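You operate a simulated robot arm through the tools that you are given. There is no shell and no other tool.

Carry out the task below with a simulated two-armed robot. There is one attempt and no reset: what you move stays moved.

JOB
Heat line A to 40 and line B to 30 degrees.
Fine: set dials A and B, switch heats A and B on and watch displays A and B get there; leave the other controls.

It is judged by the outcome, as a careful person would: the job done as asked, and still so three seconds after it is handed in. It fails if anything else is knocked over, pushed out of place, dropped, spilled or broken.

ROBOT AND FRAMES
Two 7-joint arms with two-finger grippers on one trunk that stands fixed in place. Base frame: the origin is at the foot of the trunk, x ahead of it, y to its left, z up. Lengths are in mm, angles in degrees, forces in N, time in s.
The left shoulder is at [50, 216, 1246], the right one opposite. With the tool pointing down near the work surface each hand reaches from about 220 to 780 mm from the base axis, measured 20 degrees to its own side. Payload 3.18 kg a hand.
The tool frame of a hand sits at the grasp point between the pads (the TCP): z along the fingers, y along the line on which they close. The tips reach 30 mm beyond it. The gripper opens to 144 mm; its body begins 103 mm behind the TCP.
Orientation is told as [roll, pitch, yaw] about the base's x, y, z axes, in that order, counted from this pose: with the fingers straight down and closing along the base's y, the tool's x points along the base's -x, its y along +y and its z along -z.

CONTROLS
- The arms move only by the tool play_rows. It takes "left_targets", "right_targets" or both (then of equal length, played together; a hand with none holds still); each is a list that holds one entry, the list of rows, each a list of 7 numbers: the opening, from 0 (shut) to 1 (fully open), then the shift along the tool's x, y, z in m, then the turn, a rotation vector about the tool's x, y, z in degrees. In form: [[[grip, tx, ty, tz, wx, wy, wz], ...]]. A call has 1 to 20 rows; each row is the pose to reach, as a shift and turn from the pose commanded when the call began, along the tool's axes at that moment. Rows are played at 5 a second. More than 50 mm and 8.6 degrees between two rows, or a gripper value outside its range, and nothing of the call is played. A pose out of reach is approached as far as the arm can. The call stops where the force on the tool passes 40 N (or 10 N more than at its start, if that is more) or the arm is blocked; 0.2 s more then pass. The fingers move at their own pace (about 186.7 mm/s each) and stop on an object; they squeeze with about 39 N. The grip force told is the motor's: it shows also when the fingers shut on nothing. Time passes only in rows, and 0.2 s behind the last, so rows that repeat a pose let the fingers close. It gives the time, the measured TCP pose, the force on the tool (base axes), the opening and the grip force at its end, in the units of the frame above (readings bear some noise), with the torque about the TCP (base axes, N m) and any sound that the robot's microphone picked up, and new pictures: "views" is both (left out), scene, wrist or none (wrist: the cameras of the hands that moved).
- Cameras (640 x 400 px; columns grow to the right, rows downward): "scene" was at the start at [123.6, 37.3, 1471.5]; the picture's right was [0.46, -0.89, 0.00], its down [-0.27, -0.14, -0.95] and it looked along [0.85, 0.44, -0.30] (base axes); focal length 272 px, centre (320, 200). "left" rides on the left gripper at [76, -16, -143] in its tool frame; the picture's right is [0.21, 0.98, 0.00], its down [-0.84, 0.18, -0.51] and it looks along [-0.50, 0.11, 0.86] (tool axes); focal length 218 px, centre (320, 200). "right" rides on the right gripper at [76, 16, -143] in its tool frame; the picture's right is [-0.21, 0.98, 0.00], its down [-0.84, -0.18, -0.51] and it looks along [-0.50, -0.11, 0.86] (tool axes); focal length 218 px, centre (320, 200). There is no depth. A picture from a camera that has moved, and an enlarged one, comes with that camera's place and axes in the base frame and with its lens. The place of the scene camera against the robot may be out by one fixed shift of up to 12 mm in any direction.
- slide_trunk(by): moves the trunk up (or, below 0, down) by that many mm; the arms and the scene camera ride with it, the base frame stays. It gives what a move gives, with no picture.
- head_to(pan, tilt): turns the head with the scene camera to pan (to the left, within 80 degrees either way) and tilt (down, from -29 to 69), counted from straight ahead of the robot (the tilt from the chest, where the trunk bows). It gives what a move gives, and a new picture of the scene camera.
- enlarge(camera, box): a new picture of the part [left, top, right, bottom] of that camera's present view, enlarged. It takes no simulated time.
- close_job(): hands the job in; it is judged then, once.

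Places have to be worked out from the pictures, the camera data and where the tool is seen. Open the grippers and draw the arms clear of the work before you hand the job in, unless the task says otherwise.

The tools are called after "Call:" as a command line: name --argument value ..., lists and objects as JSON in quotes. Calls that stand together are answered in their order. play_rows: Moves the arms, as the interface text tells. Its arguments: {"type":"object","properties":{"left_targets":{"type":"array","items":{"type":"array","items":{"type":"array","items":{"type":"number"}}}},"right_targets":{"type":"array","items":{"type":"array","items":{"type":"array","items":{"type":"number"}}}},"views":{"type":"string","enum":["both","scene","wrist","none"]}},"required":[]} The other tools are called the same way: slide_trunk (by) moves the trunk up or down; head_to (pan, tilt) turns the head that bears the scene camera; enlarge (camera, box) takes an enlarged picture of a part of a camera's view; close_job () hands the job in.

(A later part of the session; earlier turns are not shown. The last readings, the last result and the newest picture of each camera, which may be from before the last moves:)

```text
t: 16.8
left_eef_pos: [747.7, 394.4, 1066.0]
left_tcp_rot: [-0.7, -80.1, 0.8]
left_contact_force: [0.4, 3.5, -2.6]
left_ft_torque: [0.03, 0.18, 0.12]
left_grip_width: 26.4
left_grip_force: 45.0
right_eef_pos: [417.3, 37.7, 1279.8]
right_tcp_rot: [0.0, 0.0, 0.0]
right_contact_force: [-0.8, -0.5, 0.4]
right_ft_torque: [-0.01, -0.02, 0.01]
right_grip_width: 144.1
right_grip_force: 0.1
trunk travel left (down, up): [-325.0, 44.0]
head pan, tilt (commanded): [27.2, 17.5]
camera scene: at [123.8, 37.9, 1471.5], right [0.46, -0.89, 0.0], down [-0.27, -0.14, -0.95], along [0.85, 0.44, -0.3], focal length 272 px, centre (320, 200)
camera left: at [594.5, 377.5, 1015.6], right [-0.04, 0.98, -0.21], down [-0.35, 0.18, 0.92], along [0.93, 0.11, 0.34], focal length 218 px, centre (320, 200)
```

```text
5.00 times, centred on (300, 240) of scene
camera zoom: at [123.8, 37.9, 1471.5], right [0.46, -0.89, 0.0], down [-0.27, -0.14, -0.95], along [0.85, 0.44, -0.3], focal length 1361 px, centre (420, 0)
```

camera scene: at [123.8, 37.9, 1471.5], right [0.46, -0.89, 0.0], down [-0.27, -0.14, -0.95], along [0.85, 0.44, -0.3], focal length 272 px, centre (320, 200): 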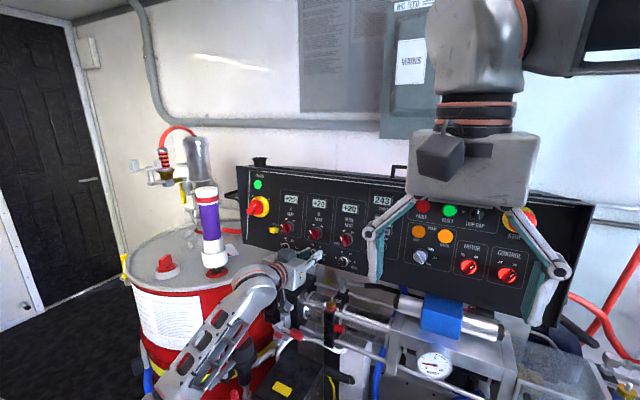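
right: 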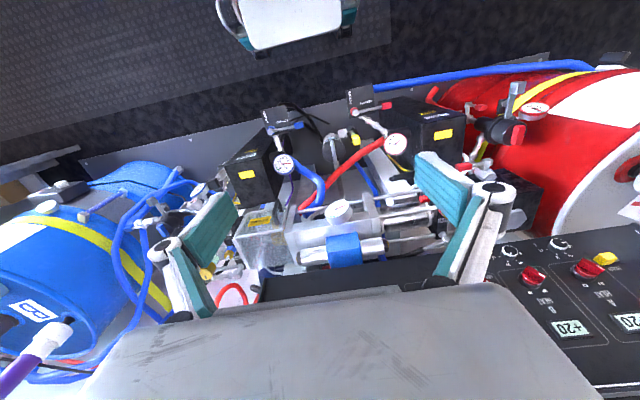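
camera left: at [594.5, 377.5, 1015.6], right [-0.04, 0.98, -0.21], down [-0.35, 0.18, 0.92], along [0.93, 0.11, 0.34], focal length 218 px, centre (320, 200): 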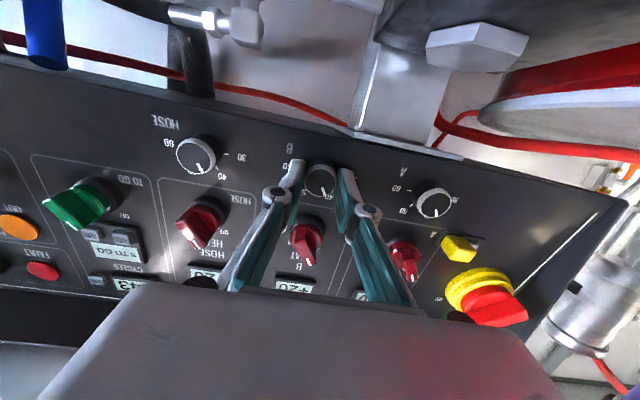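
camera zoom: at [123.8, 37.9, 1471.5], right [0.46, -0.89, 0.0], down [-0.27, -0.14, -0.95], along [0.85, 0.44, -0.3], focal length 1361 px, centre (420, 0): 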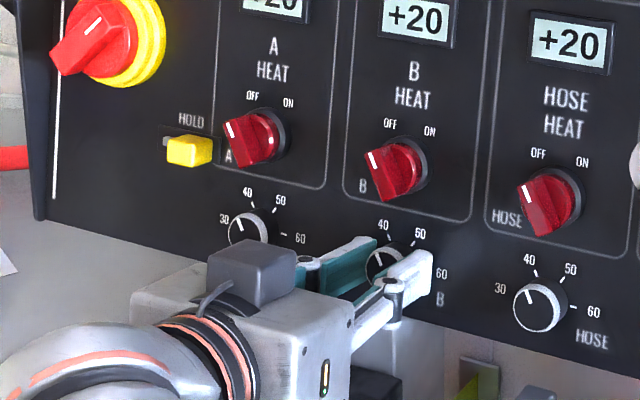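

Dial B followed to about 40 without slip. I turn another 60° counter-clockwise to bring it to 30.

Call:
play_rows --left_targets '[[[0.1, 0, 0, 0, 0, 0, -7.5], [0.1, 0, 0, 0, 0, 0, -15], [0.1, 0, 0, 0, 0, 0, -22.5], [0.1, 0, 0, 0, 0, 0, -30], [0.1, 0, 0, 0, 0, 0, -37.5], [0.1, 0, 0, 0, 0, 0, -45], [0.1, 0, 0, 0, 0, 0, -52.5], [0.1, 0, 0, 0, 0, 0, -60], [0.1, 0, 0, 0, 0, 0, -60]]]' --views "both"

Call:
enlarge --camera "left" --box '[220, 80, 420, 230]'

Call:
enlarge --camera "scene" --box '[250, 200, 350, 280]'

```text
t: 18.8
left_eef_pos: [747.7, 397.1, 1065.2]
left_tcp_rot: [-78.4, -29.4, 84.4]
left_contact_force: [0.1, 14.1, -5.1]
left_ft_torque: [0.67, 0.02, 0.6]
left_grip_width: 26.1
left_grip_force: 45.4
right_eef_pos: [417.3, 39.4, 1279.7]
right_tcp_rot: [-0.1, 0.0, 0.0]
right_contact_force: [0.9, 0.5, 0.1]
right_ft_torque: [0.0, -0.01, 0.0]
right_grip_width: 144.2
right_grip_force: 0.1
trunk travel left (down, up): [-325.0, 44.0]
head pan, tilt (commanded): [27.2, 17.5]
camera scene: at [124.0, 39.3, 1471.4], right [0.46, -0.89, 0.0], down [-0.27, -0.14, -0.95], along [0.85, 0.43, -0.3], focal length 272 px, centre (320, 200)
camera left: at [603.6, 320.7, 1066.7], right [-0.17, 0.31, -0.94], down [-0.45, 0.82, 0.35], along [0.87, 0.48, 0.0], focal length 218 px, centre (320, 200)
```

scene: 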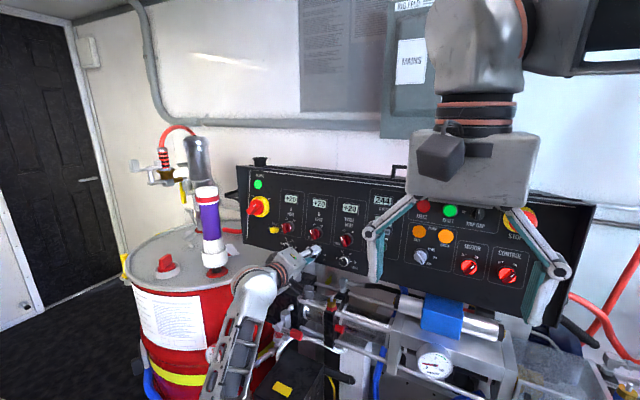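
left: 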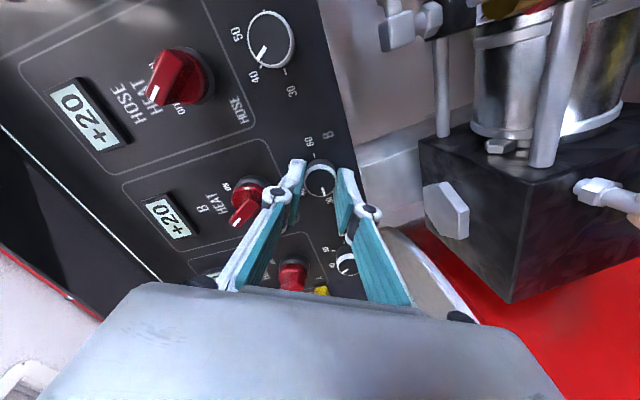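

```text
2.67 times, centred on (320, 155) of left
camera zoom: at [603.6, 320.7, 1066.7], right [-0.17, 0.31, -0.94], down [-0.45, 0.82, 0.35], along [0.87, 0.48, 0.0], focal length 582 px, centre (320, 320)
```

zoom: 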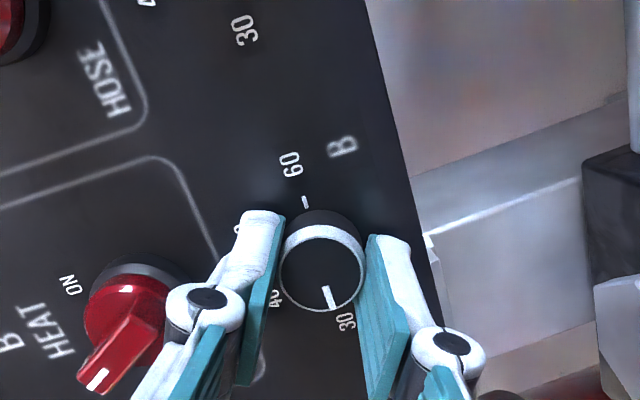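

```text
5.00 times, centred on (300, 240) of scene
camera zoom: at [124.0, 39.3, 1471.4], right [0.46, -0.89, 0.0], down [-0.27, -0.14, -0.95], along [0.85, 0.43, -0.3], focal length 1361 px, centre (420, 0)
```

zoom: 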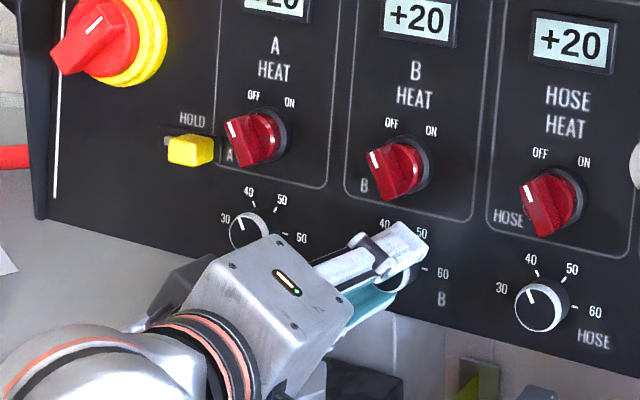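

The torque of about 0.7 N·m suggests dial B has reached its end stop at 30. I release, back out, roll level again and check the pointer.

Call:
play_rows --left_targets '[[[0.1, 0, 0, 0, 0, 0, 3], [0.35, 0, 0, 0, 0, 0, 3], [0.35, 0, 0, 0, 0, 0, 3], [0.35, 0, 0, -0.02, 0, 0, 3], [0.35, 0, 0, -0.045, 0, 0, 7.5], [0.35, 0, 0, -0.07, 0, 0, 15], [0.35, 0, 0, -0.07, 0, 0, 22.5], [0.35, 0, 0, -0.07, 0, 0, 30], [0.35, 0, 0, -0.07, 0, 0, 37.5], [0.35, 0, 0, -0.07, 0, 0, 45], [0.35, 0, 0, -0.07, 0, 0, 52.5], [0.35, 0, 0, -0.07, 0, 0, 60], [0.35, 0, 0, -0.07, 0, 0, 60]]]' --views "both"

Call:
enlarge --camera "left" --box '[260, 110, 400, 210]'

Call:
enlarge --camera "scene" --box '[250, 190, 350, 270]'

```text
t: 21.6
left_eef_pos: [679.8, 393.9, 1077.8]
left_tcp_rot: [0.7, -79.9, -0.5]
left_contact_force: [-0.3, 0.5, 0.7]
left_ft_torque: [-0.02, -0.02, -0.04]
left_grip_width: 50.3
left_grip_force: 0.0
right_eef_pos: [416.5, 38.2, 1279.1]
right_tcp_rot: [0.0, 0.0, -0.1]
right_contact_force: [0.4, -1.0, 0.1]
right_ft_torque: [-0.02, -0.01, 0.0]
right_grip_width: 143.8
right_grip_force: 0.0
trunk travel left (down, up): [-325.0, 44.0]
head pan, tilt (commanded): [27.2, 17.5]
camera scene: at [123.6, 37.2, 1471.5], right [0.46, -0.89, 0.0], down [-0.27, -0.14, -0.95], along [0.85, 0.44, -0.3], focal length 272 px, centre (320, 200)
camera left: at [525.2, 376.9, 1028.0], right [-0.04, 0.98, -0.2], down [-0.35, 0.18, 0.92], along [0.93, 0.11, 0.34], focal length 218 px, centre (320, 200)
```

scene: 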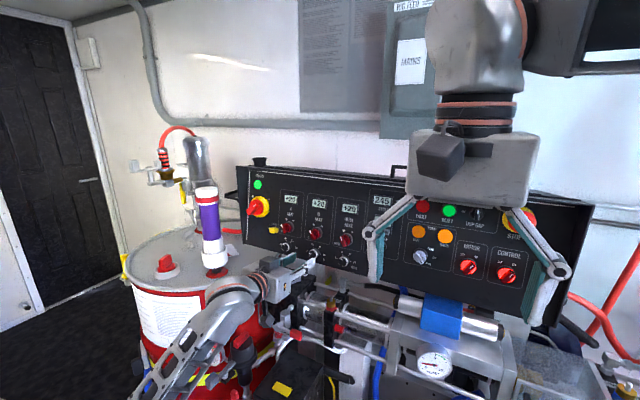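
left: 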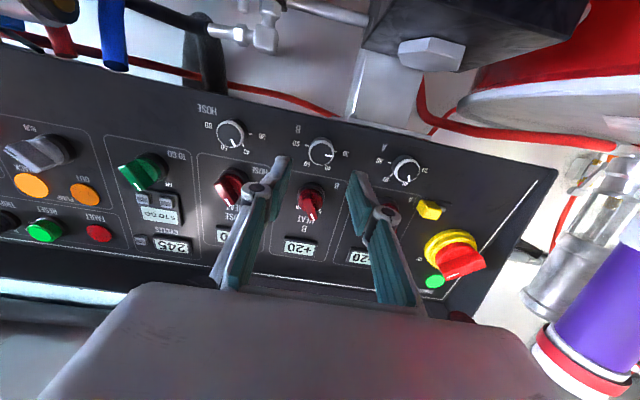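

```text
4.00 times, centred on (330, 160) of left
camera zoom: at [525.2, 376.9, 1028.0], right [-0.04, 0.98, -0.2], down [-0.35, 0.18, 0.92], along [0.93, 0.11, 0.34], focal length 873 px, centre (280, 360)
```

zoom: 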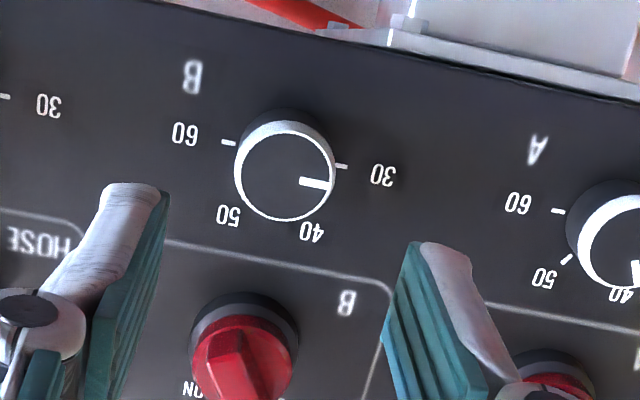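

```text
5.00 times, centred on (300, 230) of scene
camera zoom: at [123.6, 37.2, 1471.5], right [0.46, -0.89, 0.0], down [-0.27, -0.14, -0.95], along [0.85, 0.44, -0.3], focal length 1361 px, centre (420, 50)
```

zoom: 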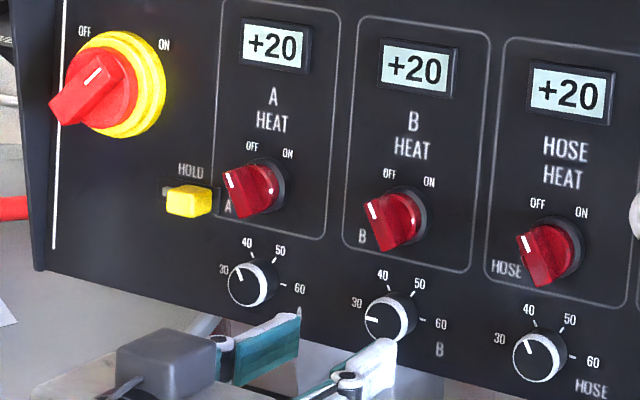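

Call:
enlarge --camera "left" --box '[305, 130, 337, 170]'

Call:
enlarge --camera "left" --box '[385, 145, 425, 195]'

Call:
enlarge --camera "scene" --box '[290, 210, 340, 250]'

```text
10.00 times, centred on (321, 150) of left
camera zoom: at [525.2, 376.9, 1028.0], right [-0.04, 0.98, -0.2], down [-0.35, 0.18, 0.92], along [0.93, 0.11, 0.34], focal length 2183 px, centre (310, 700)
```

zoom: 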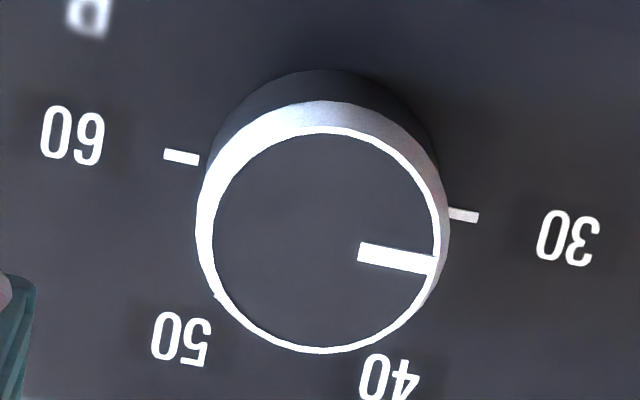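

```text
8.00 times, centred on (405, 170) of left
camera zoom: at [525.2, 376.9, 1028.0], right [-0.04, 0.98, -0.2], down [-0.35, 0.18, 0.92], along [0.93, 0.11, 0.34], focal length 1746 px, centre (-360, 440)
```

zoom: 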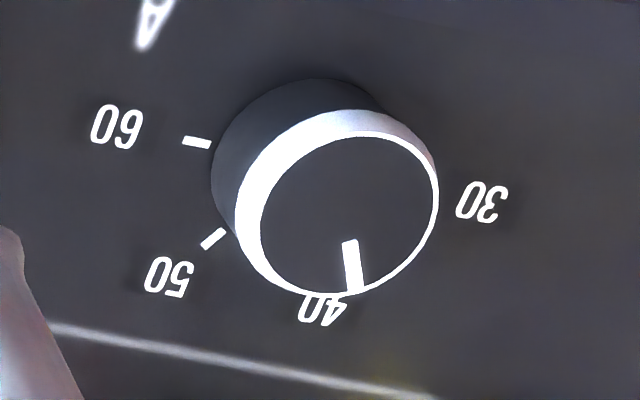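

```text
10.00 times, centred on (315, 230) of scene
camera zoom: at [123.6, 37.2, 1471.5], right [0.46, -0.89, 0.0], down [-0.27, -0.14, -0.95], along [0.85, 0.44, -0.3], focal length 2722 px, centre (370, -100)
```

zoom: 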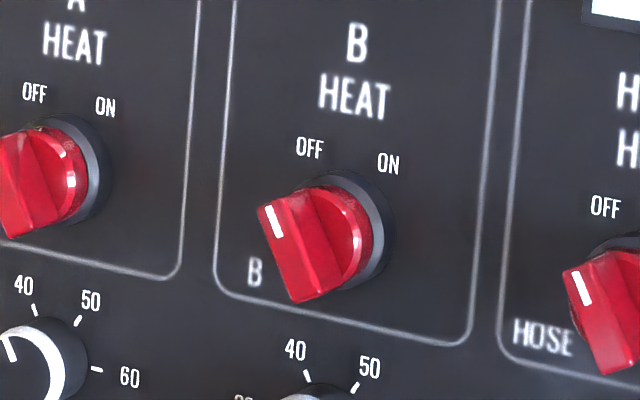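

Both dials check out under high zoom: A at about 40 (−29°) and B at about 30 (−90°). I now line up in front of heat B near (795, 394, 1123), 100 mm out and rolled −28° to match its bar, to measure the knob up close.

Call:
play_rows --left_targets '[[[0.35, -0.016, 0, 0.0, 0, 0, -7], [0.35, -0.032, 0, 0.002, 0, 0, -14], [0.35, -0.048, 0, 0.004, 0, 0, -21], [0.35, -0.0645, 0, 0.0056, 0, 0, -28], [0.35, -0.0645, 0, 0.0056, 0, 0, -28]]]' --views "both"

Call:
enlarge --camera "left" --box '[250, 90, 390, 200]'

Call:
enlarge --camera "scene" --box '[270, 190, 350, 250]'

```text
t: 22.8
left_eef_pos: [695.8, 393.7, 1141.7]
left_tcp_rot: [-69.5, -60.3, 72.0]
left_contact_force: [0.2, -0.2, 0.3]
left_ft_torque: [-0.02, 0.01, -0.02]
left_grip_width: 50.2
left_grip_force: 0.0
right_eef_pos: [418.5, 37.5, 1279.6]
right_tcp_rot: [0.0, 0.0, 0.0]
right_contact_force: [0.5, -0.3, -0.3]
right_ft_torque: [0.0, -0.03, 0.01]
right_grip_width: 144.0
right_grip_force: 0.1
trunk travel left (down, up): [-325.0, 44.0]
head pan, tilt (commanded): [27.2, 17.5]
camera scene: at [123.5, 37.5, 1471.5], right [0.46, -0.89, 0.0], down [-0.27, -0.14, -0.95], along [0.85, 0.44, -0.3], focal length 272 px, centre (320, 200)
camera left: at [545.2, 342.5, 1107.1], right [-0.11, 0.76, -0.64], down [-0.39, 0.56, 0.74], along [0.92, 0.33, 0.23], focal length 218 px, centre (320, 200)
```

scene: 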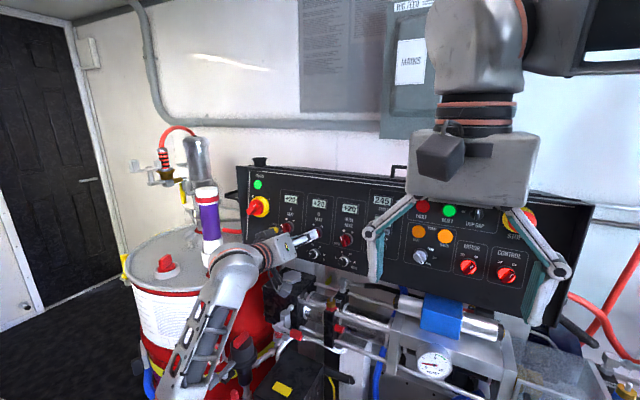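
left: 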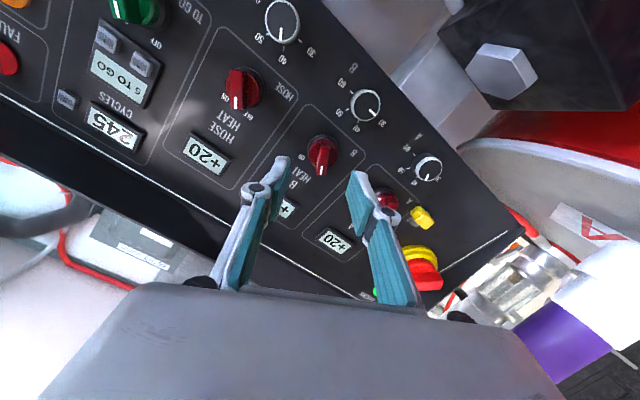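

```text
3.64 times, centred on (320, 145) of left
camera zoom: at [545.2, 342.5, 1107.1], right [-0.11, 0.76, -0.64], down [-0.39, 0.56, 0.74], along [0.92, 0.33, 0.23], focal length 794 px, centre (320, 400)
```

zoom: 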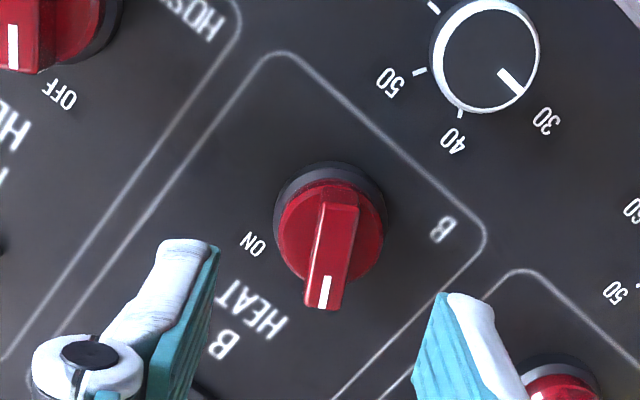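

```text
6.67 times, centred on (310, 220) of scene
camera zoom: at [123.5, 37.5, 1471.5], right [0.46, -0.89, 0.0], down [-0.27, -0.14, -0.95], along [0.85, 0.44, -0.3], focal length 1814 px, centre (387, 67)
```

zoom: 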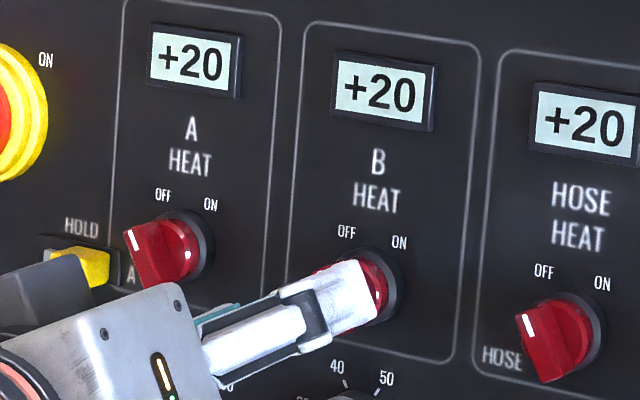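

The close view shows heat B's bar is about 10×30 mm, tilted about −31°, and its front is 37 mm off the panel. The round base is 16 mm high, and the centre is about 3 mm to the left of my tool axis. I correct for that, advance 50 mm so the tips reach alongside the bar but stay above the base, and close.

Call:
play_rows --left_targets '[[[0.25, 0.0006, 0.0033, 0.01, 0, 0, -2], [0.25, 0.0006, 0.0033, 0.022, 0, 0, -2], [0.25, 0.0006, 0.0033, 0.036, 0, 0, -2], [0.25, 0.0006, 0.0033, 0.05, 0, 0, -2], [0.25, 0.0006, 0.0033, 0.05, 0, 0, -2]]]' --views "both"

Call:
enlarge --camera "left" --box '[250, 90, 390, 200]'

Call:
enlarge --camera "scene" --box '[270, 190, 350, 250]'

```text
t: 24.0
left_eef_pos: [745.1, 396.8, 1131.4]
left_tcp_rot: [-70.7, -58.6, 73.3]
left_contact_force: [-0.4, 0.7, -1.1]
left_ft_torque: [-0.01, 0.02, 0.0]
left_grip_width: 36.0
left_grip_force: 0.1
right_eef_pos: [416.4, 37.3, 1279.6]
right_tcp_rot: [0.0, 0.0, 0.0]
right_contact_force: [0.0, 0.0, 0.2]
right_ft_torque: [-0.02, 0.01, 0.0]
right_grip_width: 144.2
right_grip_force: 0.0
trunk travel left (down, up): [-325.0, 44.0]
head pan, tilt (commanded): [27.2, 17.5]
camera scene: at [123.4, 37.4, 1471.6], right [0.46, -0.89, 0.0], down [-0.27, -0.14, -0.95], along [0.85, 0.44, -0.3], focal length 272 px, centre (320, 200)
camera left: at [594.5, 343.6, 1098.1], right [-0.12, 0.74, -0.66], down [-0.39, 0.58, 0.72], along [0.91, 0.34, 0.22], focal length 218 px, centre (320, 200)
```

scene: 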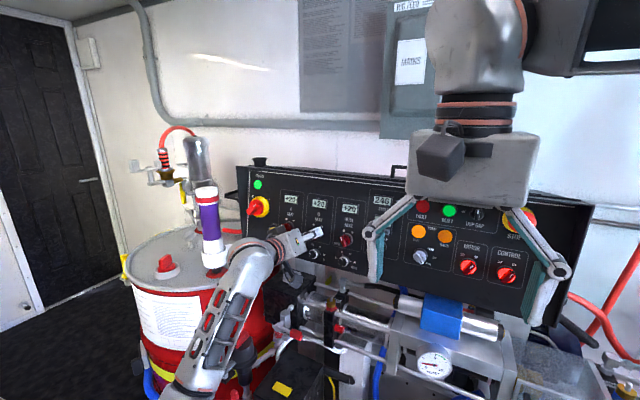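
left: 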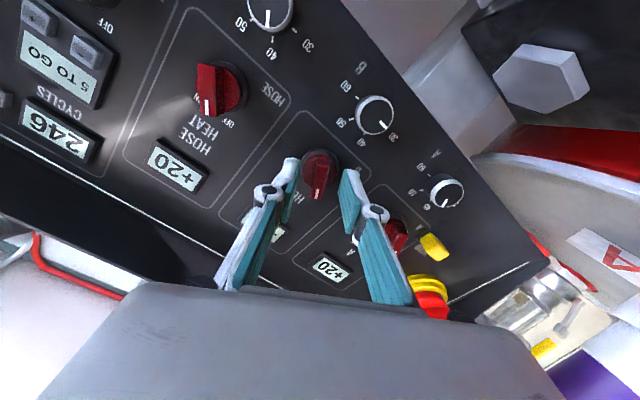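

```text
3.64 times, centred on (320, 145) of left
camera zoom: at [594.5, 343.6, 1098.1], right [-0.12, 0.74, -0.66], down [-0.39, 0.58, 0.72], along [0.91, 0.34, 0.22], focal length 794 px, centre (320, 400)
```

zoom: 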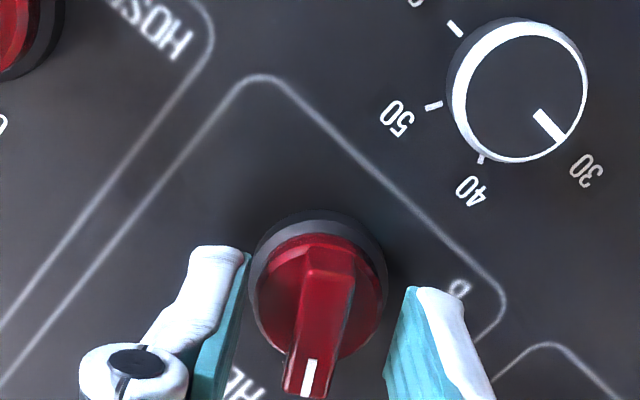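

```text
6.67 times, centred on (310, 220) of scene
camera zoom: at [123.4, 37.4, 1471.6], right [0.46, -0.89, 0.0], down [-0.27, -0.14, -0.95], along [0.85, 0.44, -0.3], focal length 1814 px, centre (387, 67)
```

zoom: 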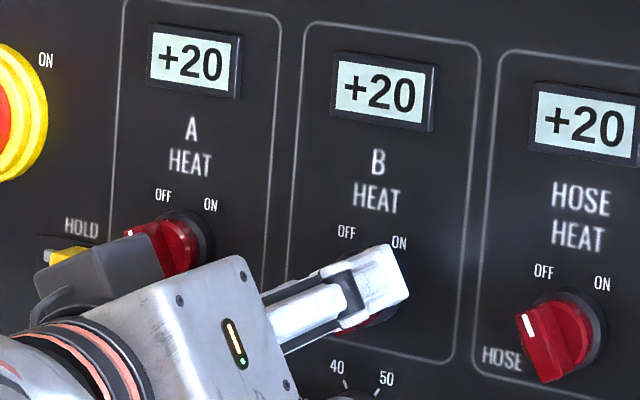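

The bar sits centred between the fingers. I close on it and turn heat B clockwise by about 62° to ON.

Call:
play_rows --left_targets '[[[0.03, 0, 0, 0, 0, 0, 0], [0.03, 0, 0, 0, 0, 0, 0], [0.03, 0, 0, 0, 0, 0, 0], [0.03, 0, 0, 0, 0, 0, 8], [0.03, 0, 0, 0, 0, 0, 16], [0.03, 0, 0, 0, 0, 0, 24], [0.03, 0, 0, 0, 0, 0, 32], [0.03, 0, 0, 0, 0, 0, 40], [0.03, 0, 0, 0, 0, 0, 48], [0.03, 0, 0, 0, 0, 0, 56], [0.03, 0, 0, 0, 0, 0, 62], [0.03, 0, 0, 0, 0, 0, 62]]]' --views "both"

Call:
enlarge --camera "left" --box '[250, 90, 390, 200]'

Call:
enlarge --camera "scene" --box '[270, 190, 350, 250]'

```text
t: 26.6
left_eef_pos: [743.0, 393.2, 1133.4]
left_tcp_rot: [71.7, -56.6, -74.8]
left_contact_force: [-2.0, -14.3, 5.7]
left_ft_torque: [-1.21, -0.67, -0.46]
left_grip_width: 10.9
left_grip_force: 41.3
right_eef_pos: [416.6, 35.9, 1279.9]
right_tcp_rot: [0.1, 0.1, 0.1]
right_contact_force: [-0.6, 0.8, 0.6]
right_ft_torque: [-0.01, -0.02, -0.03]
right_grip_width: 144.1
right_grip_force: 0.1
trunk travel left (down, up): [-325.0, 44.0]
head pan, tilt (commanded): [27.2, 17.5]
camera scene: at [122.5, 35.1, 1471.7], right [0.46, -0.89, 0.0], down [-0.27, -0.14, -0.95], along [0.85, 0.44, -0.3], focal length 272 px, centre (320, 200)
camera left: at [590.8, 420.0, 1084.0], right [0.06, 0.94, 0.34], down [-0.36, -0.29, 0.89], along [0.93, -0.18, 0.32], focal length 218 px, centre (320, 200)
```

scene: 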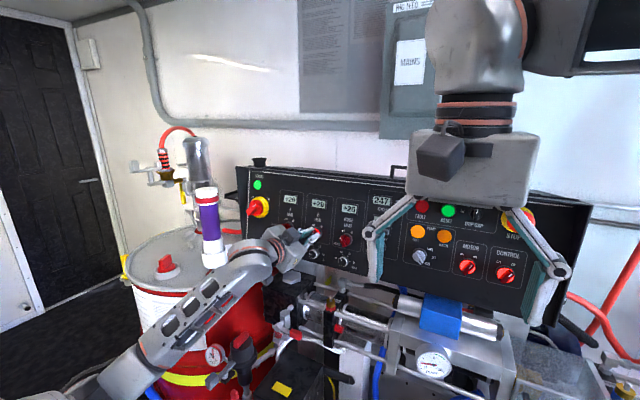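
left: 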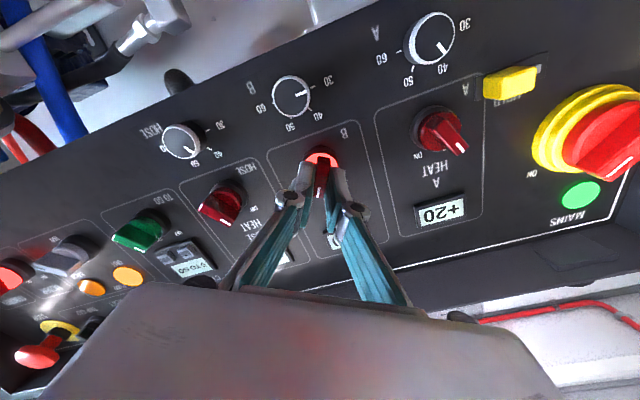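

```text
3.64 times, centred on (320, 145) of left
camera zoom: at [590.8, 420.0, 1084.0], right [0.06, 0.94, 0.34], down [-0.36, -0.29, 0.89], along [0.93, -0.18, 0.32], focal length 794 px, centre (320, 400)
```

zoom: 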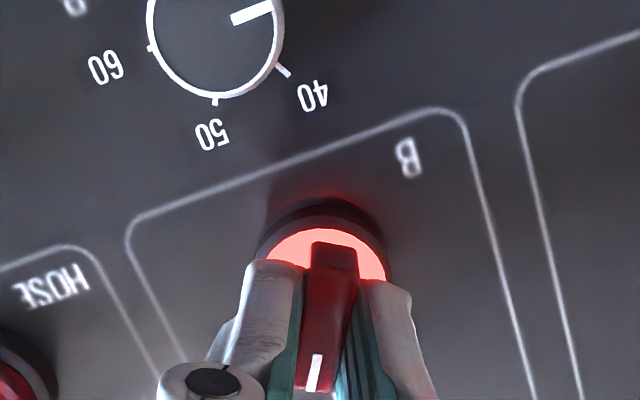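

```text
6.67 times, centred on (310, 220) of scene
camera zoom: at [122.5, 35.1, 1471.7], right [0.46, -0.89, 0.0], down [-0.27, -0.14, -0.95], along [0.85, 0.44, -0.3], focal length 1814 px, centre (387, 67)
```

zoom: 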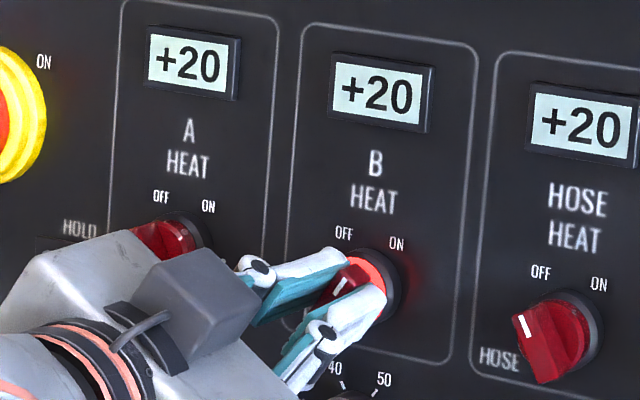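

Heat B is ON: its knob is lit and the torque shows the stop has been reached. I ease off, open, back out and roll towards −30° for heat A.

Call:
play_rows --left_targets '[[[0.03, 0, 0, 0, 0, 0, -3], [0.25, 0, 0, 0, 0, 0, -3], [0.25, 0, 0, 0, 0, 0, -3], [0.25, 0, 0, -0.02, 0, 0, -3], [0.25, 0, 0, -0.04, 0, 0, -3], [0.3, 0, 0, -0.06, 0, 0, -3], [0.3, 0, 0, -0.06, 0, 0, -3]]]' --views "both"

Call:
enlarge --camera "left" --box '[250, 90, 390, 200]'

Call:
enlarge --camera "scene" --box '[250, 180, 350, 260]'

```text
t: 28.2
left_eef_pos: [687.1, 396.3, 1140.1]
left_tcp_rot: [69.9, -59.5, -72.4]
left_contact_force: [0.0, -0.3, 0.4]
left_ft_torque: [-0.03, -0.04, 0.01]
left_grip_width: 43.4
left_grip_force: 0.1
right_eef_pos: [417.9, 37.8, 1279.0]
right_tcp_rot: [0.0, 0.0, 0.1]
right_contact_force: [0.7, -0.1, 0.2]
right_ft_torque: [0.03, 0.01, -0.01]
right_grip_width: 143.9
right_grip_force: 0.1
trunk travel left (down, up): [-325.0, 44.0]
head pan, tilt (commanded): [27.2, 17.5]
camera scene: at [124.0, 37.2, 1471.5], right [0.46, -0.89, 0.0], down [-0.27, -0.14, -0.95], along [0.85, 0.44, -0.3], focal length 272 px, centre (320, 200)
camera left: at [532.0, 418.6, 1092.2], right [0.05, 0.96, 0.29], down [-0.36, -0.25, 0.9], along [0.93, -0.15, 0.33], focal length 218 px, centre (320, 200)
```

scene: 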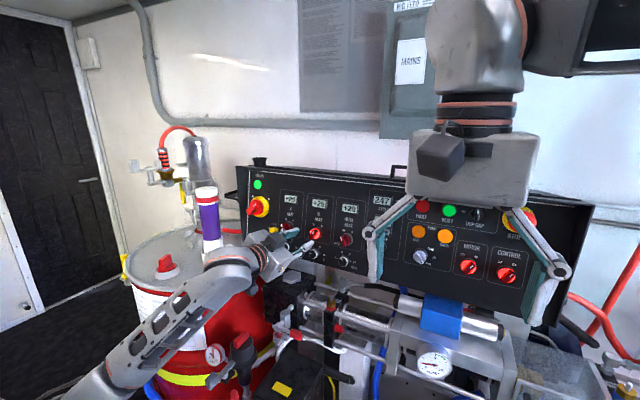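
left: 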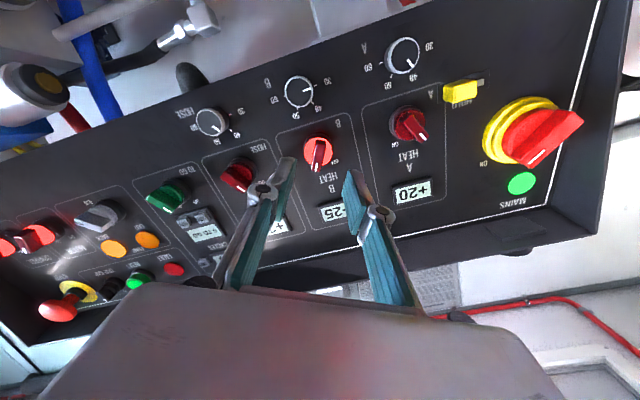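

```text
3.64 times, centred on (320, 145) of left
camera zoom: at [532.0, 418.6, 1092.2], right [0.05, 0.96, 0.29], down [-0.36, -0.25, 0.9], along [0.93, -0.15, 0.33], focal length 794 px, centre (320, 400)
```

zoom: 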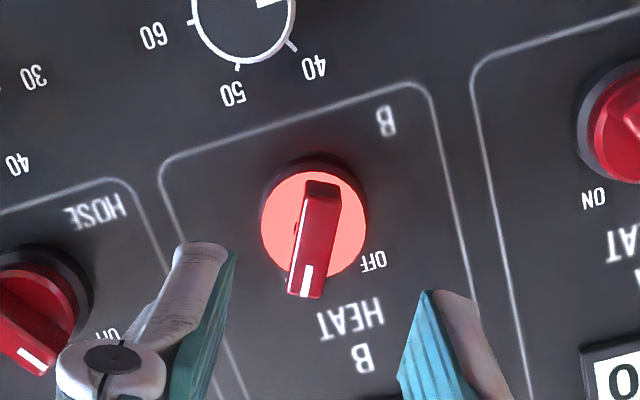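

```text
5.00 times, centred on (300, 220) of scene
camera zoom: at [124.0, 37.2, 1471.5], right [0.46, -0.89, 0.0], down [-0.27, -0.14, -0.95], along [0.85, 0.44, -0.3], focal length 1361 px, centre (420, 100)
```

zoom: 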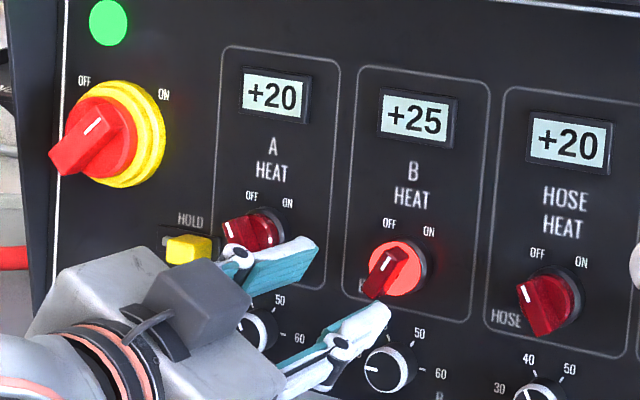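

Line B is heating, with display B at 25 so far. I move to heat A at (795, 497, 1123), 100 mm out, roll to −30° and narrow the fingers to about 26 mm to stay clear of the HOLD slider.

Call:
play_rows --left_targets '[[[0.3, 0.0059, 0.0111, 0.001, 0, 0, -7.4], [0.3, 0.0118, 0.0222, 0.002, 0, 0, -14.8], [0.3, 0.0178, 0.0332, 0.003, 0, 0, -22.2], [0.25, 0.0237, 0.0443, 0.004, 0, 0, -29.6], [0.2, 0.0296, 0.0554, 0.005, 0, 0, -37], [0.18, 0.0356, 0.0665, 0.006, 0, 0, -44.4], [0.18, 0.0415, 0.0775, 0.007, 0, 0, -51.8], [0.18, 0.0474, 0.0886, 0.008, 0, 0, -59], [0.18, 0.0474, 0.0886, 0.008, 0, 0, -59]]]' --views "both"

Call:
enlarge --camera "left" --box '[250, 90, 390, 200]'

Call:
enlarge --camera "scene" --box '[250, 180, 350, 260]'

```text
t: 30.2
left_eef_pos: [693.3, 496.7, 1140.9]
left_tcp_rot: [-70.7, -58.4, 73.5]
left_contact_force: [-0.8, -0.3, 0.2]
left_ft_torque: [-0.01, 0.02, 0.0]
left_grip_width: 26.0
left_grip_force: 0.0
right_eef_pos: [417.7, 36.7, 1280.1]
right_tcp_rot: [0.0, -0.1, 0.0]
right_contact_force: [-0.4, -0.6, -0.7]
right_ft_torque: [0.03, 0.01, -0.01]
right_grip_width: 143.9
right_grip_force: 0.1
trunk travel left (down, up): [-325.0, 44.0]
head pan, tilt (commanded): [27.2, 17.5]
camera scene: at [123.5, 37.2, 1471.6], right [0.46, -0.89, 0.0], down [-0.27, -0.14, -0.95], along [0.85, 0.44, -0.3], focal length 272 px, centre (320, 200)
camera left: at [542.8, 443.9, 1109.1], right [-0.12, 0.74, -0.66], down [-0.39, 0.58, 0.72], along [0.91, 0.34, 0.22], focal length 218 px, centre (320, 200)
```

scene: 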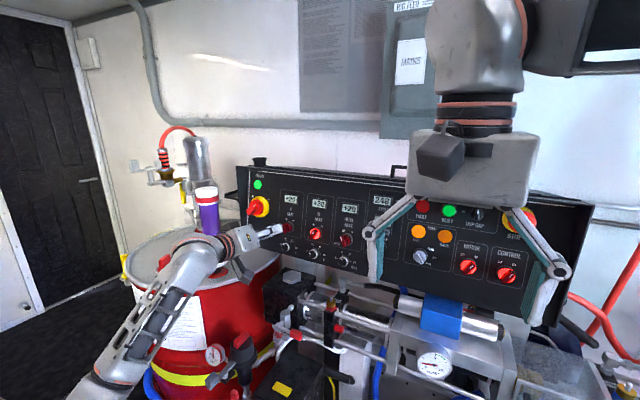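
left: 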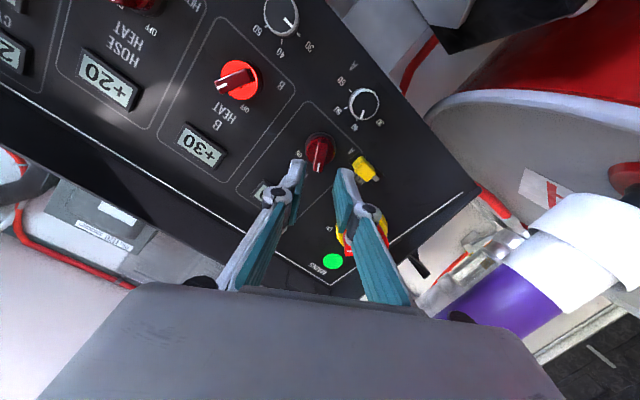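

```text
3.64 times, centred on (320, 145) of left
camera zoom: at [542.8, 443.9, 1109.1], right [-0.12, 0.74, -0.66], down [-0.39, 0.58, 0.72], along [0.91, 0.34, 0.22], focal length 794 px, centre (320, 400)
```

zoom: 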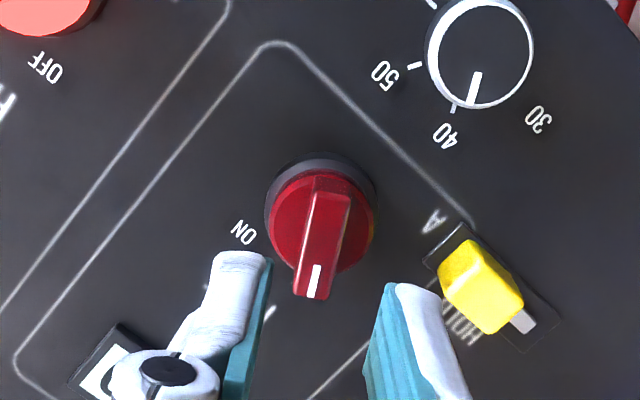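

```text
5.00 times, centred on (300, 220) of scene
camera zoom: at [123.5, 37.2, 1471.6], right [0.46, -0.89, 0.0], down [-0.27, -0.14, -0.95], along [0.85, 0.44, -0.3], focal length 1361 px, centre (420, 100)
```

zoom: 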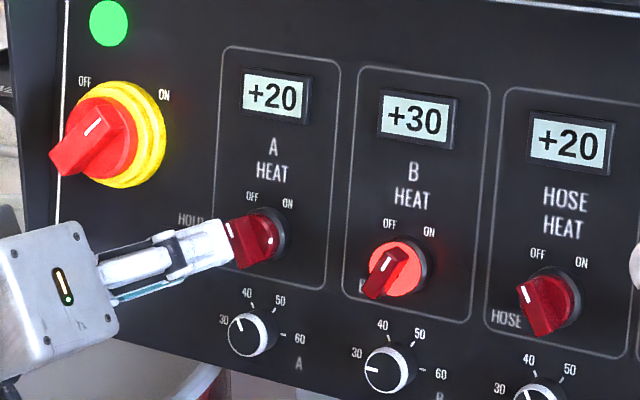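

Display B shows +30. Heat A's bar is centred in tool y and needs about a 3 mm shift in tool x, with roughly 11 mm between the finger and the HOLD slider. I advance and check before closing.

Call:
play_rows --left_targets '[[[0.18, 0.003, 0, 0.01, 0, 0, -1], [0.18, 0.003, 0, 0.022, 0, 0, -1], [0.18, 0.003, 0, 0.036, 0, 0, -1], [0.18, 0.003, 0, 0.046, 0, 0, -1], [0.18, 0.003, 0, 0.052, 0, 0, -1], [0.18, 0.003, 0, 0.052, 0, 0, -1]]]' --views "both"

Call:
enlarge --camera "left" --box '[250, 90, 390, 200]'

Call:
enlarge --camera "scene" --box '[250, 180, 350, 260]'

```text
t: 31.6
left_eef_pos: [743.7, 495.6, 1129.5]
left_tcp_rot: [-71.0, -57.7, 73.8]
left_contact_force: [-3.7, -0.3, -1.4]
left_ft_torque: [0.04, 0.07, 0.03]
left_grip_width: 26.2
left_grip_force: 0.1
right_eef_pos: [416.2, 36.8, 1280.4]
right_tcp_rot: [0.0, 0.0, 0.0]
right_contact_force: [-0.4, 0.2, -0.1]
right_ft_torque: [0.01, -0.04, 0.02]
right_grip_width: 143.8
right_grip_force: 0.1
trunk travel left (down, up): [-325.0, 44.0]
head pan, tilt (commanded): [27.2, 17.5]
camera scene: at [123.1, 37.3, 1471.6], right [0.46, -0.89, 0.0], down [-0.27, -0.14, -0.95], along [0.85, 0.44, -0.3], focal length 272 px, centre (320, 200)
camera left: at [593.5, 441.2, 1097.9], right [-0.12, 0.73, -0.67], down [-0.39, 0.59, 0.71], along [0.91, 0.35, 0.22], focal length 218 px, centre (320, 200)
```

scene: 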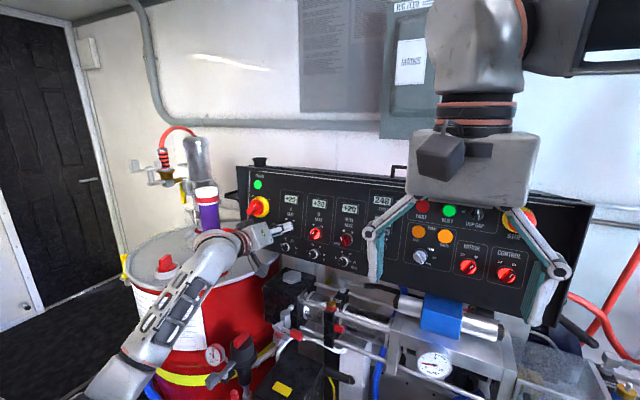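
left: 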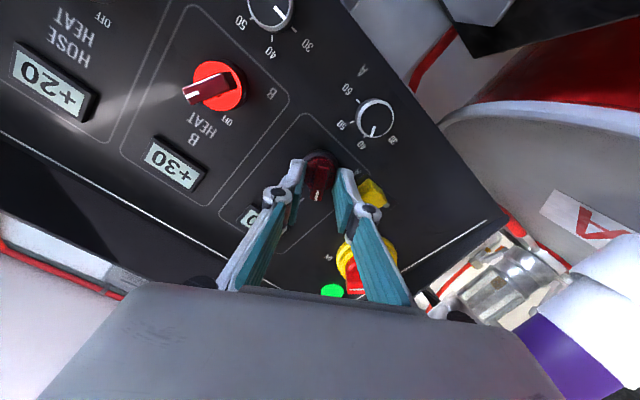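

```text
3.64 times, centred on (320, 145) of left
camera zoom: at [593.5, 441.2, 1097.9], right [-0.12, 0.73, -0.67], down [-0.39, 0.59, 0.71], along [0.91, 0.35, 0.22], focal length 794 px, centre (320, 400)
```

zoom: 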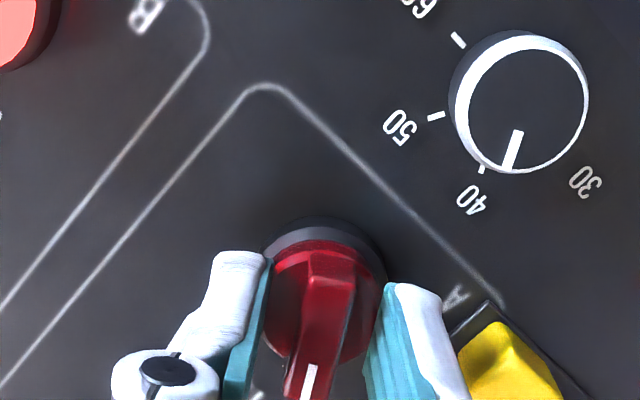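

```text
5.00 times, centred on (300, 220) of scene
camera zoom: at [123.1, 37.3, 1471.6], right [0.46, -0.89, 0.0], down [-0.27, -0.14, -0.95], along [0.85, 0.44, -0.3], focal length 1361 px, centre (420, 100)
```

zoom: 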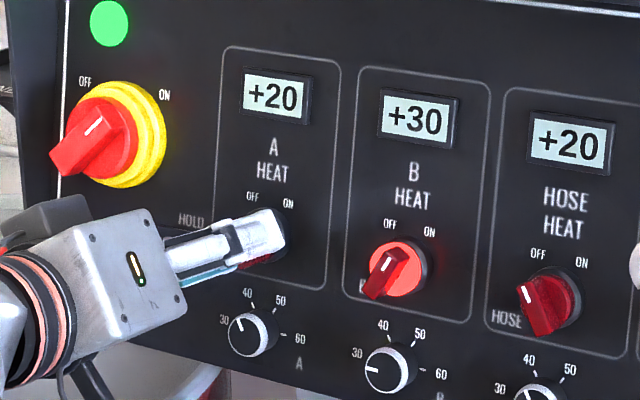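

A slight 3.7 N push along −x suggests the tips just touch the round base. I back off 2.5 mm, close on the bar and turn heat A clockwise to ON.

Call:
play_rows --left_targets '[[[0.18, 0, 0, -0.0025, 0, 0, 0], [0.03, 0, 0, -0.0025, 0, 0, 0], [0.03, 0, 0, -0.0025, 0, 0, 0], [0.03, 0, 0, -0.0025, 0, 0, 0], [0.03, 0, 0, -0.0025, 0, 0, 8], [0.03, 0, 0, -0.0025, 0, 0, 16], [0.03, 0, 0, -0.0025, 0, 0, 24], [0.03, 0, 0, -0.0025, 0, 0, 32], [0.03, 0, 0, -0.0025, 0, 0, 40], [0.03, 0, 0, -0.0025, 0, 0, 48], [0.03, 0, 0, -0.0025, 0, 0, 56], [0.03, 0, 0, -0.0025, 0, 0, 62], [0.03, 0, 0, -0.0025, 0, 0, 62]]]' --views "both"

Call:
enlarge --camera "left" --box '[250, 90, 390, 200]'

Call:
enlarge --camera "scene" --box '[250, 180, 350, 260]'

```text
t: 34.4
left_eef_pos: [742.2, 493.6, 1130.5]
left_tcp_rot: [71.0, -57.6, -74.0]
left_contact_force: [0.9, -4.6, 1.5]
left_ft_torque: [-0.73, -0.33, -0.24]
left_grip_width: 10.9
left_grip_force: 41.1
right_eef_pos: [417.1, 37.3, 1278.8]
right_tcp_rot: [0.0, -0.1, 0.0]
right_contact_force: [0.5, 0.7, -0.6]
right_ft_torque: [0.0, -0.02, -0.06]
right_grip_width: 143.9
right_grip_force: 0.0
trunk travel left (down, up): [-325.0, 44.0]
head pan, tilt (commanded): [27.2, 17.5]
camera scene: at [123.5, 36.6, 1471.6], right [0.46, -0.89, 0.0], down [-0.27, -0.14, -0.95], along [0.85, 0.44, -0.3], focal length 272 px, centre (320, 200)
camera left: at [588.6, 519.5, 1082.2], right [0.06, 0.95, 0.32], down [-0.36, -0.28, 0.89], along [0.93, -0.17, 0.32], focal length 218 px, centre (320, 200)
```

scene: 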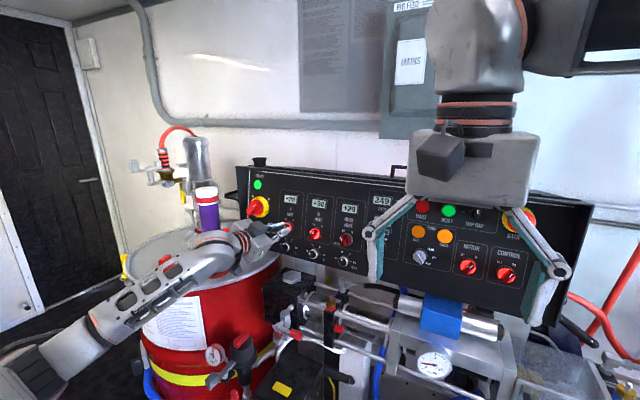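
left: 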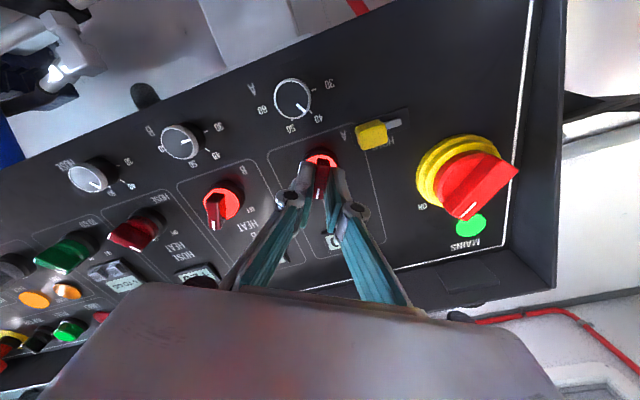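

```text
3.64 times, centred on (320, 145) of left
camera zoom: at [588.6, 519.5, 1082.2], right [0.06, 0.95, 0.32], down [-0.36, -0.28, 0.89], along [0.93, -0.17, 0.32], focal length 794 px, centre (320, 400)
```

zoom: 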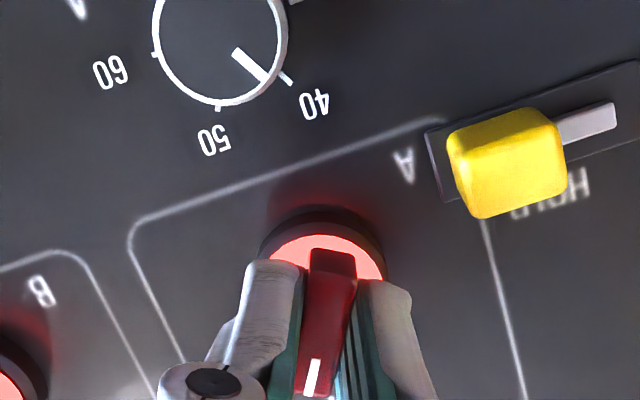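

```text
5.00 times, centred on (300, 220) of scene
camera zoom: at [123.5, 36.6, 1471.6], right [0.46, -0.89, 0.0], down [-0.27, -0.14, -0.95], along [0.85, 0.44, -0.3], focal length 1361 px, centre (420, 100)
```

zoom: 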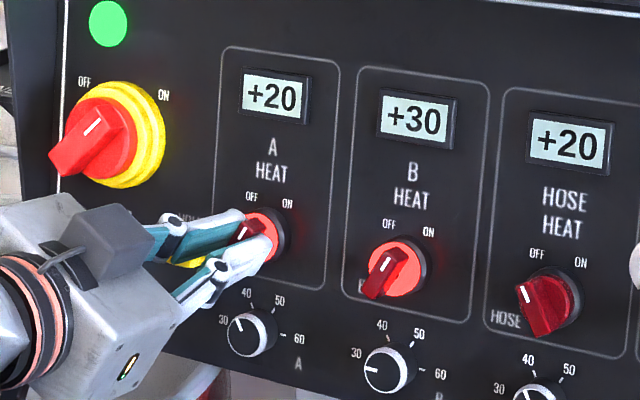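

Heat A is lit and ON, HOLD is untouched, and display B still reads 30. I ease off, open, withdraw straight back and watch display A.

Call:
play_rows --left_targets '[[[0.03, 0, 0, 0, 0, 0, -3], [0.2, 0, 0, 0, 0, 0, -3], [0.2, 0, 0, 0, 0, 0, -3], [0.2, 0, 0, -0.02, 0, 0, -3], [0.2, 0, 0, -0.045, 0, 0, -3], [0.2, 0, 0, -0.075, 0, 0, -10], [0.2, 0, 0, -0.1, 0, 0, -18], [0.2, 0, 0, -0.1, 0, 0, -26], [0.2, 0, 0, -0.1, 0, 0, -32], [0.2, 0, 0, -0.1, 0, 0, -32]]]' --views "both"

Call:
enlarge --camera "left" --box '[200, 60, 420, 200]'

Call:
enlarge --camera "scene" --box '[250, 180, 350, 260]'

```text
t: 36.6
left_eef_pos: [643.5, 496.0, 1147.4]
left_tcp_rot: [-6.1, -80.0, 6.2]
left_contact_force: [0.3, 0.7, 0.1]
left_ft_torque: [-0.03, 0.05, -0.02]
left_grip_width: 28.9
left_grip_force: 0.1
right_eef_pos: [417.2, 36.5, 1279.7]
right_tcp_rot: [0.0, 0.0, 0.0]
right_contact_force: [0.4, 0.0, -0.3]
right_ft_torque: [-0.02, 0.03, -0.04]
right_grip_width: 144.0
right_grip_force: 0.1
trunk travel left (down, up): [-325.0, 44.0]
head pan, tilt (commanded): [27.2, 17.5]
camera scene: at [123.7, 37.4, 1471.5], right [0.46, -0.89, 0.0], down [-0.27, -0.14, -0.95], along [0.85, 0.44, -0.3], focal length 272 px, centre (320, 200)
camera left: at [489.7, 477.4, 1097.0], right [-0.04, 0.97, -0.22], down [-0.35, 0.2, 0.91], along [0.93, 0.12, 0.34], focal length 218 px, centre (320, 200)
```

scene: 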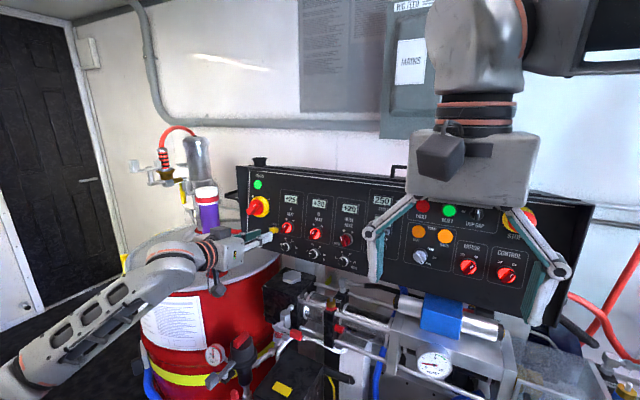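
left: 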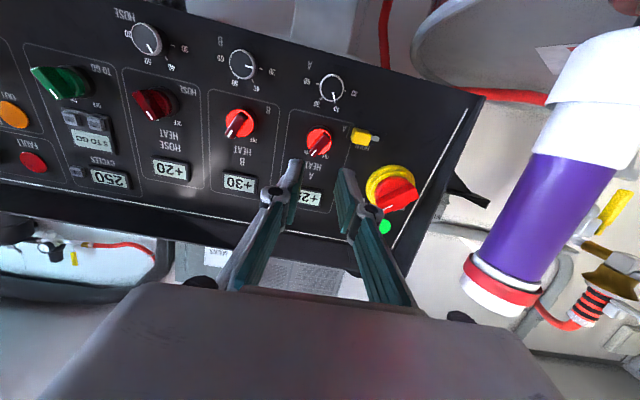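

```text
2.86 times, centred on (310, 130) of left
camera zoom: at [489.7, 477.4, 1097.0], right [-0.04, 0.97, -0.22], down [-0.35, 0.2, 0.91], along [0.93, 0.12, 0.34], focal length 624 px, centre (349, 400)
```

zoom: 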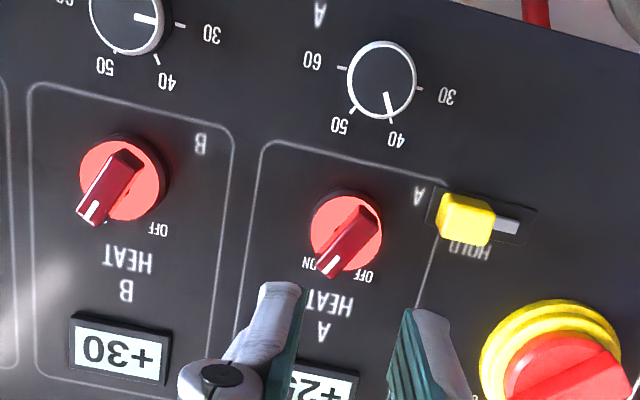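

```text
5.00 times, centred on (300, 220) of scene
camera zoom: at [123.7, 37.4, 1471.5], right [0.46, -0.89, 0.0], down [-0.27, -0.14, -0.95], along [0.85, 0.44, -0.3], focal length 1361 px, centre (420, 100)
```

zoom: 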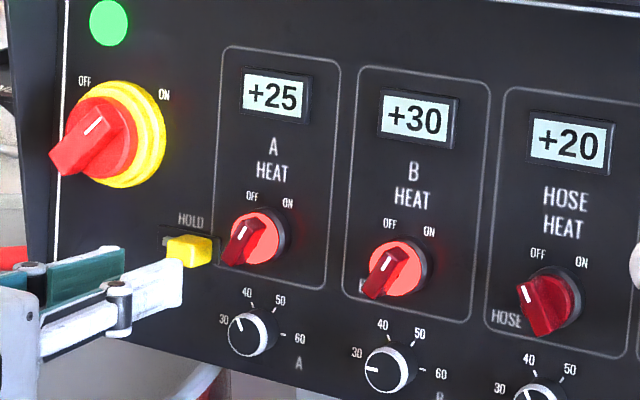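

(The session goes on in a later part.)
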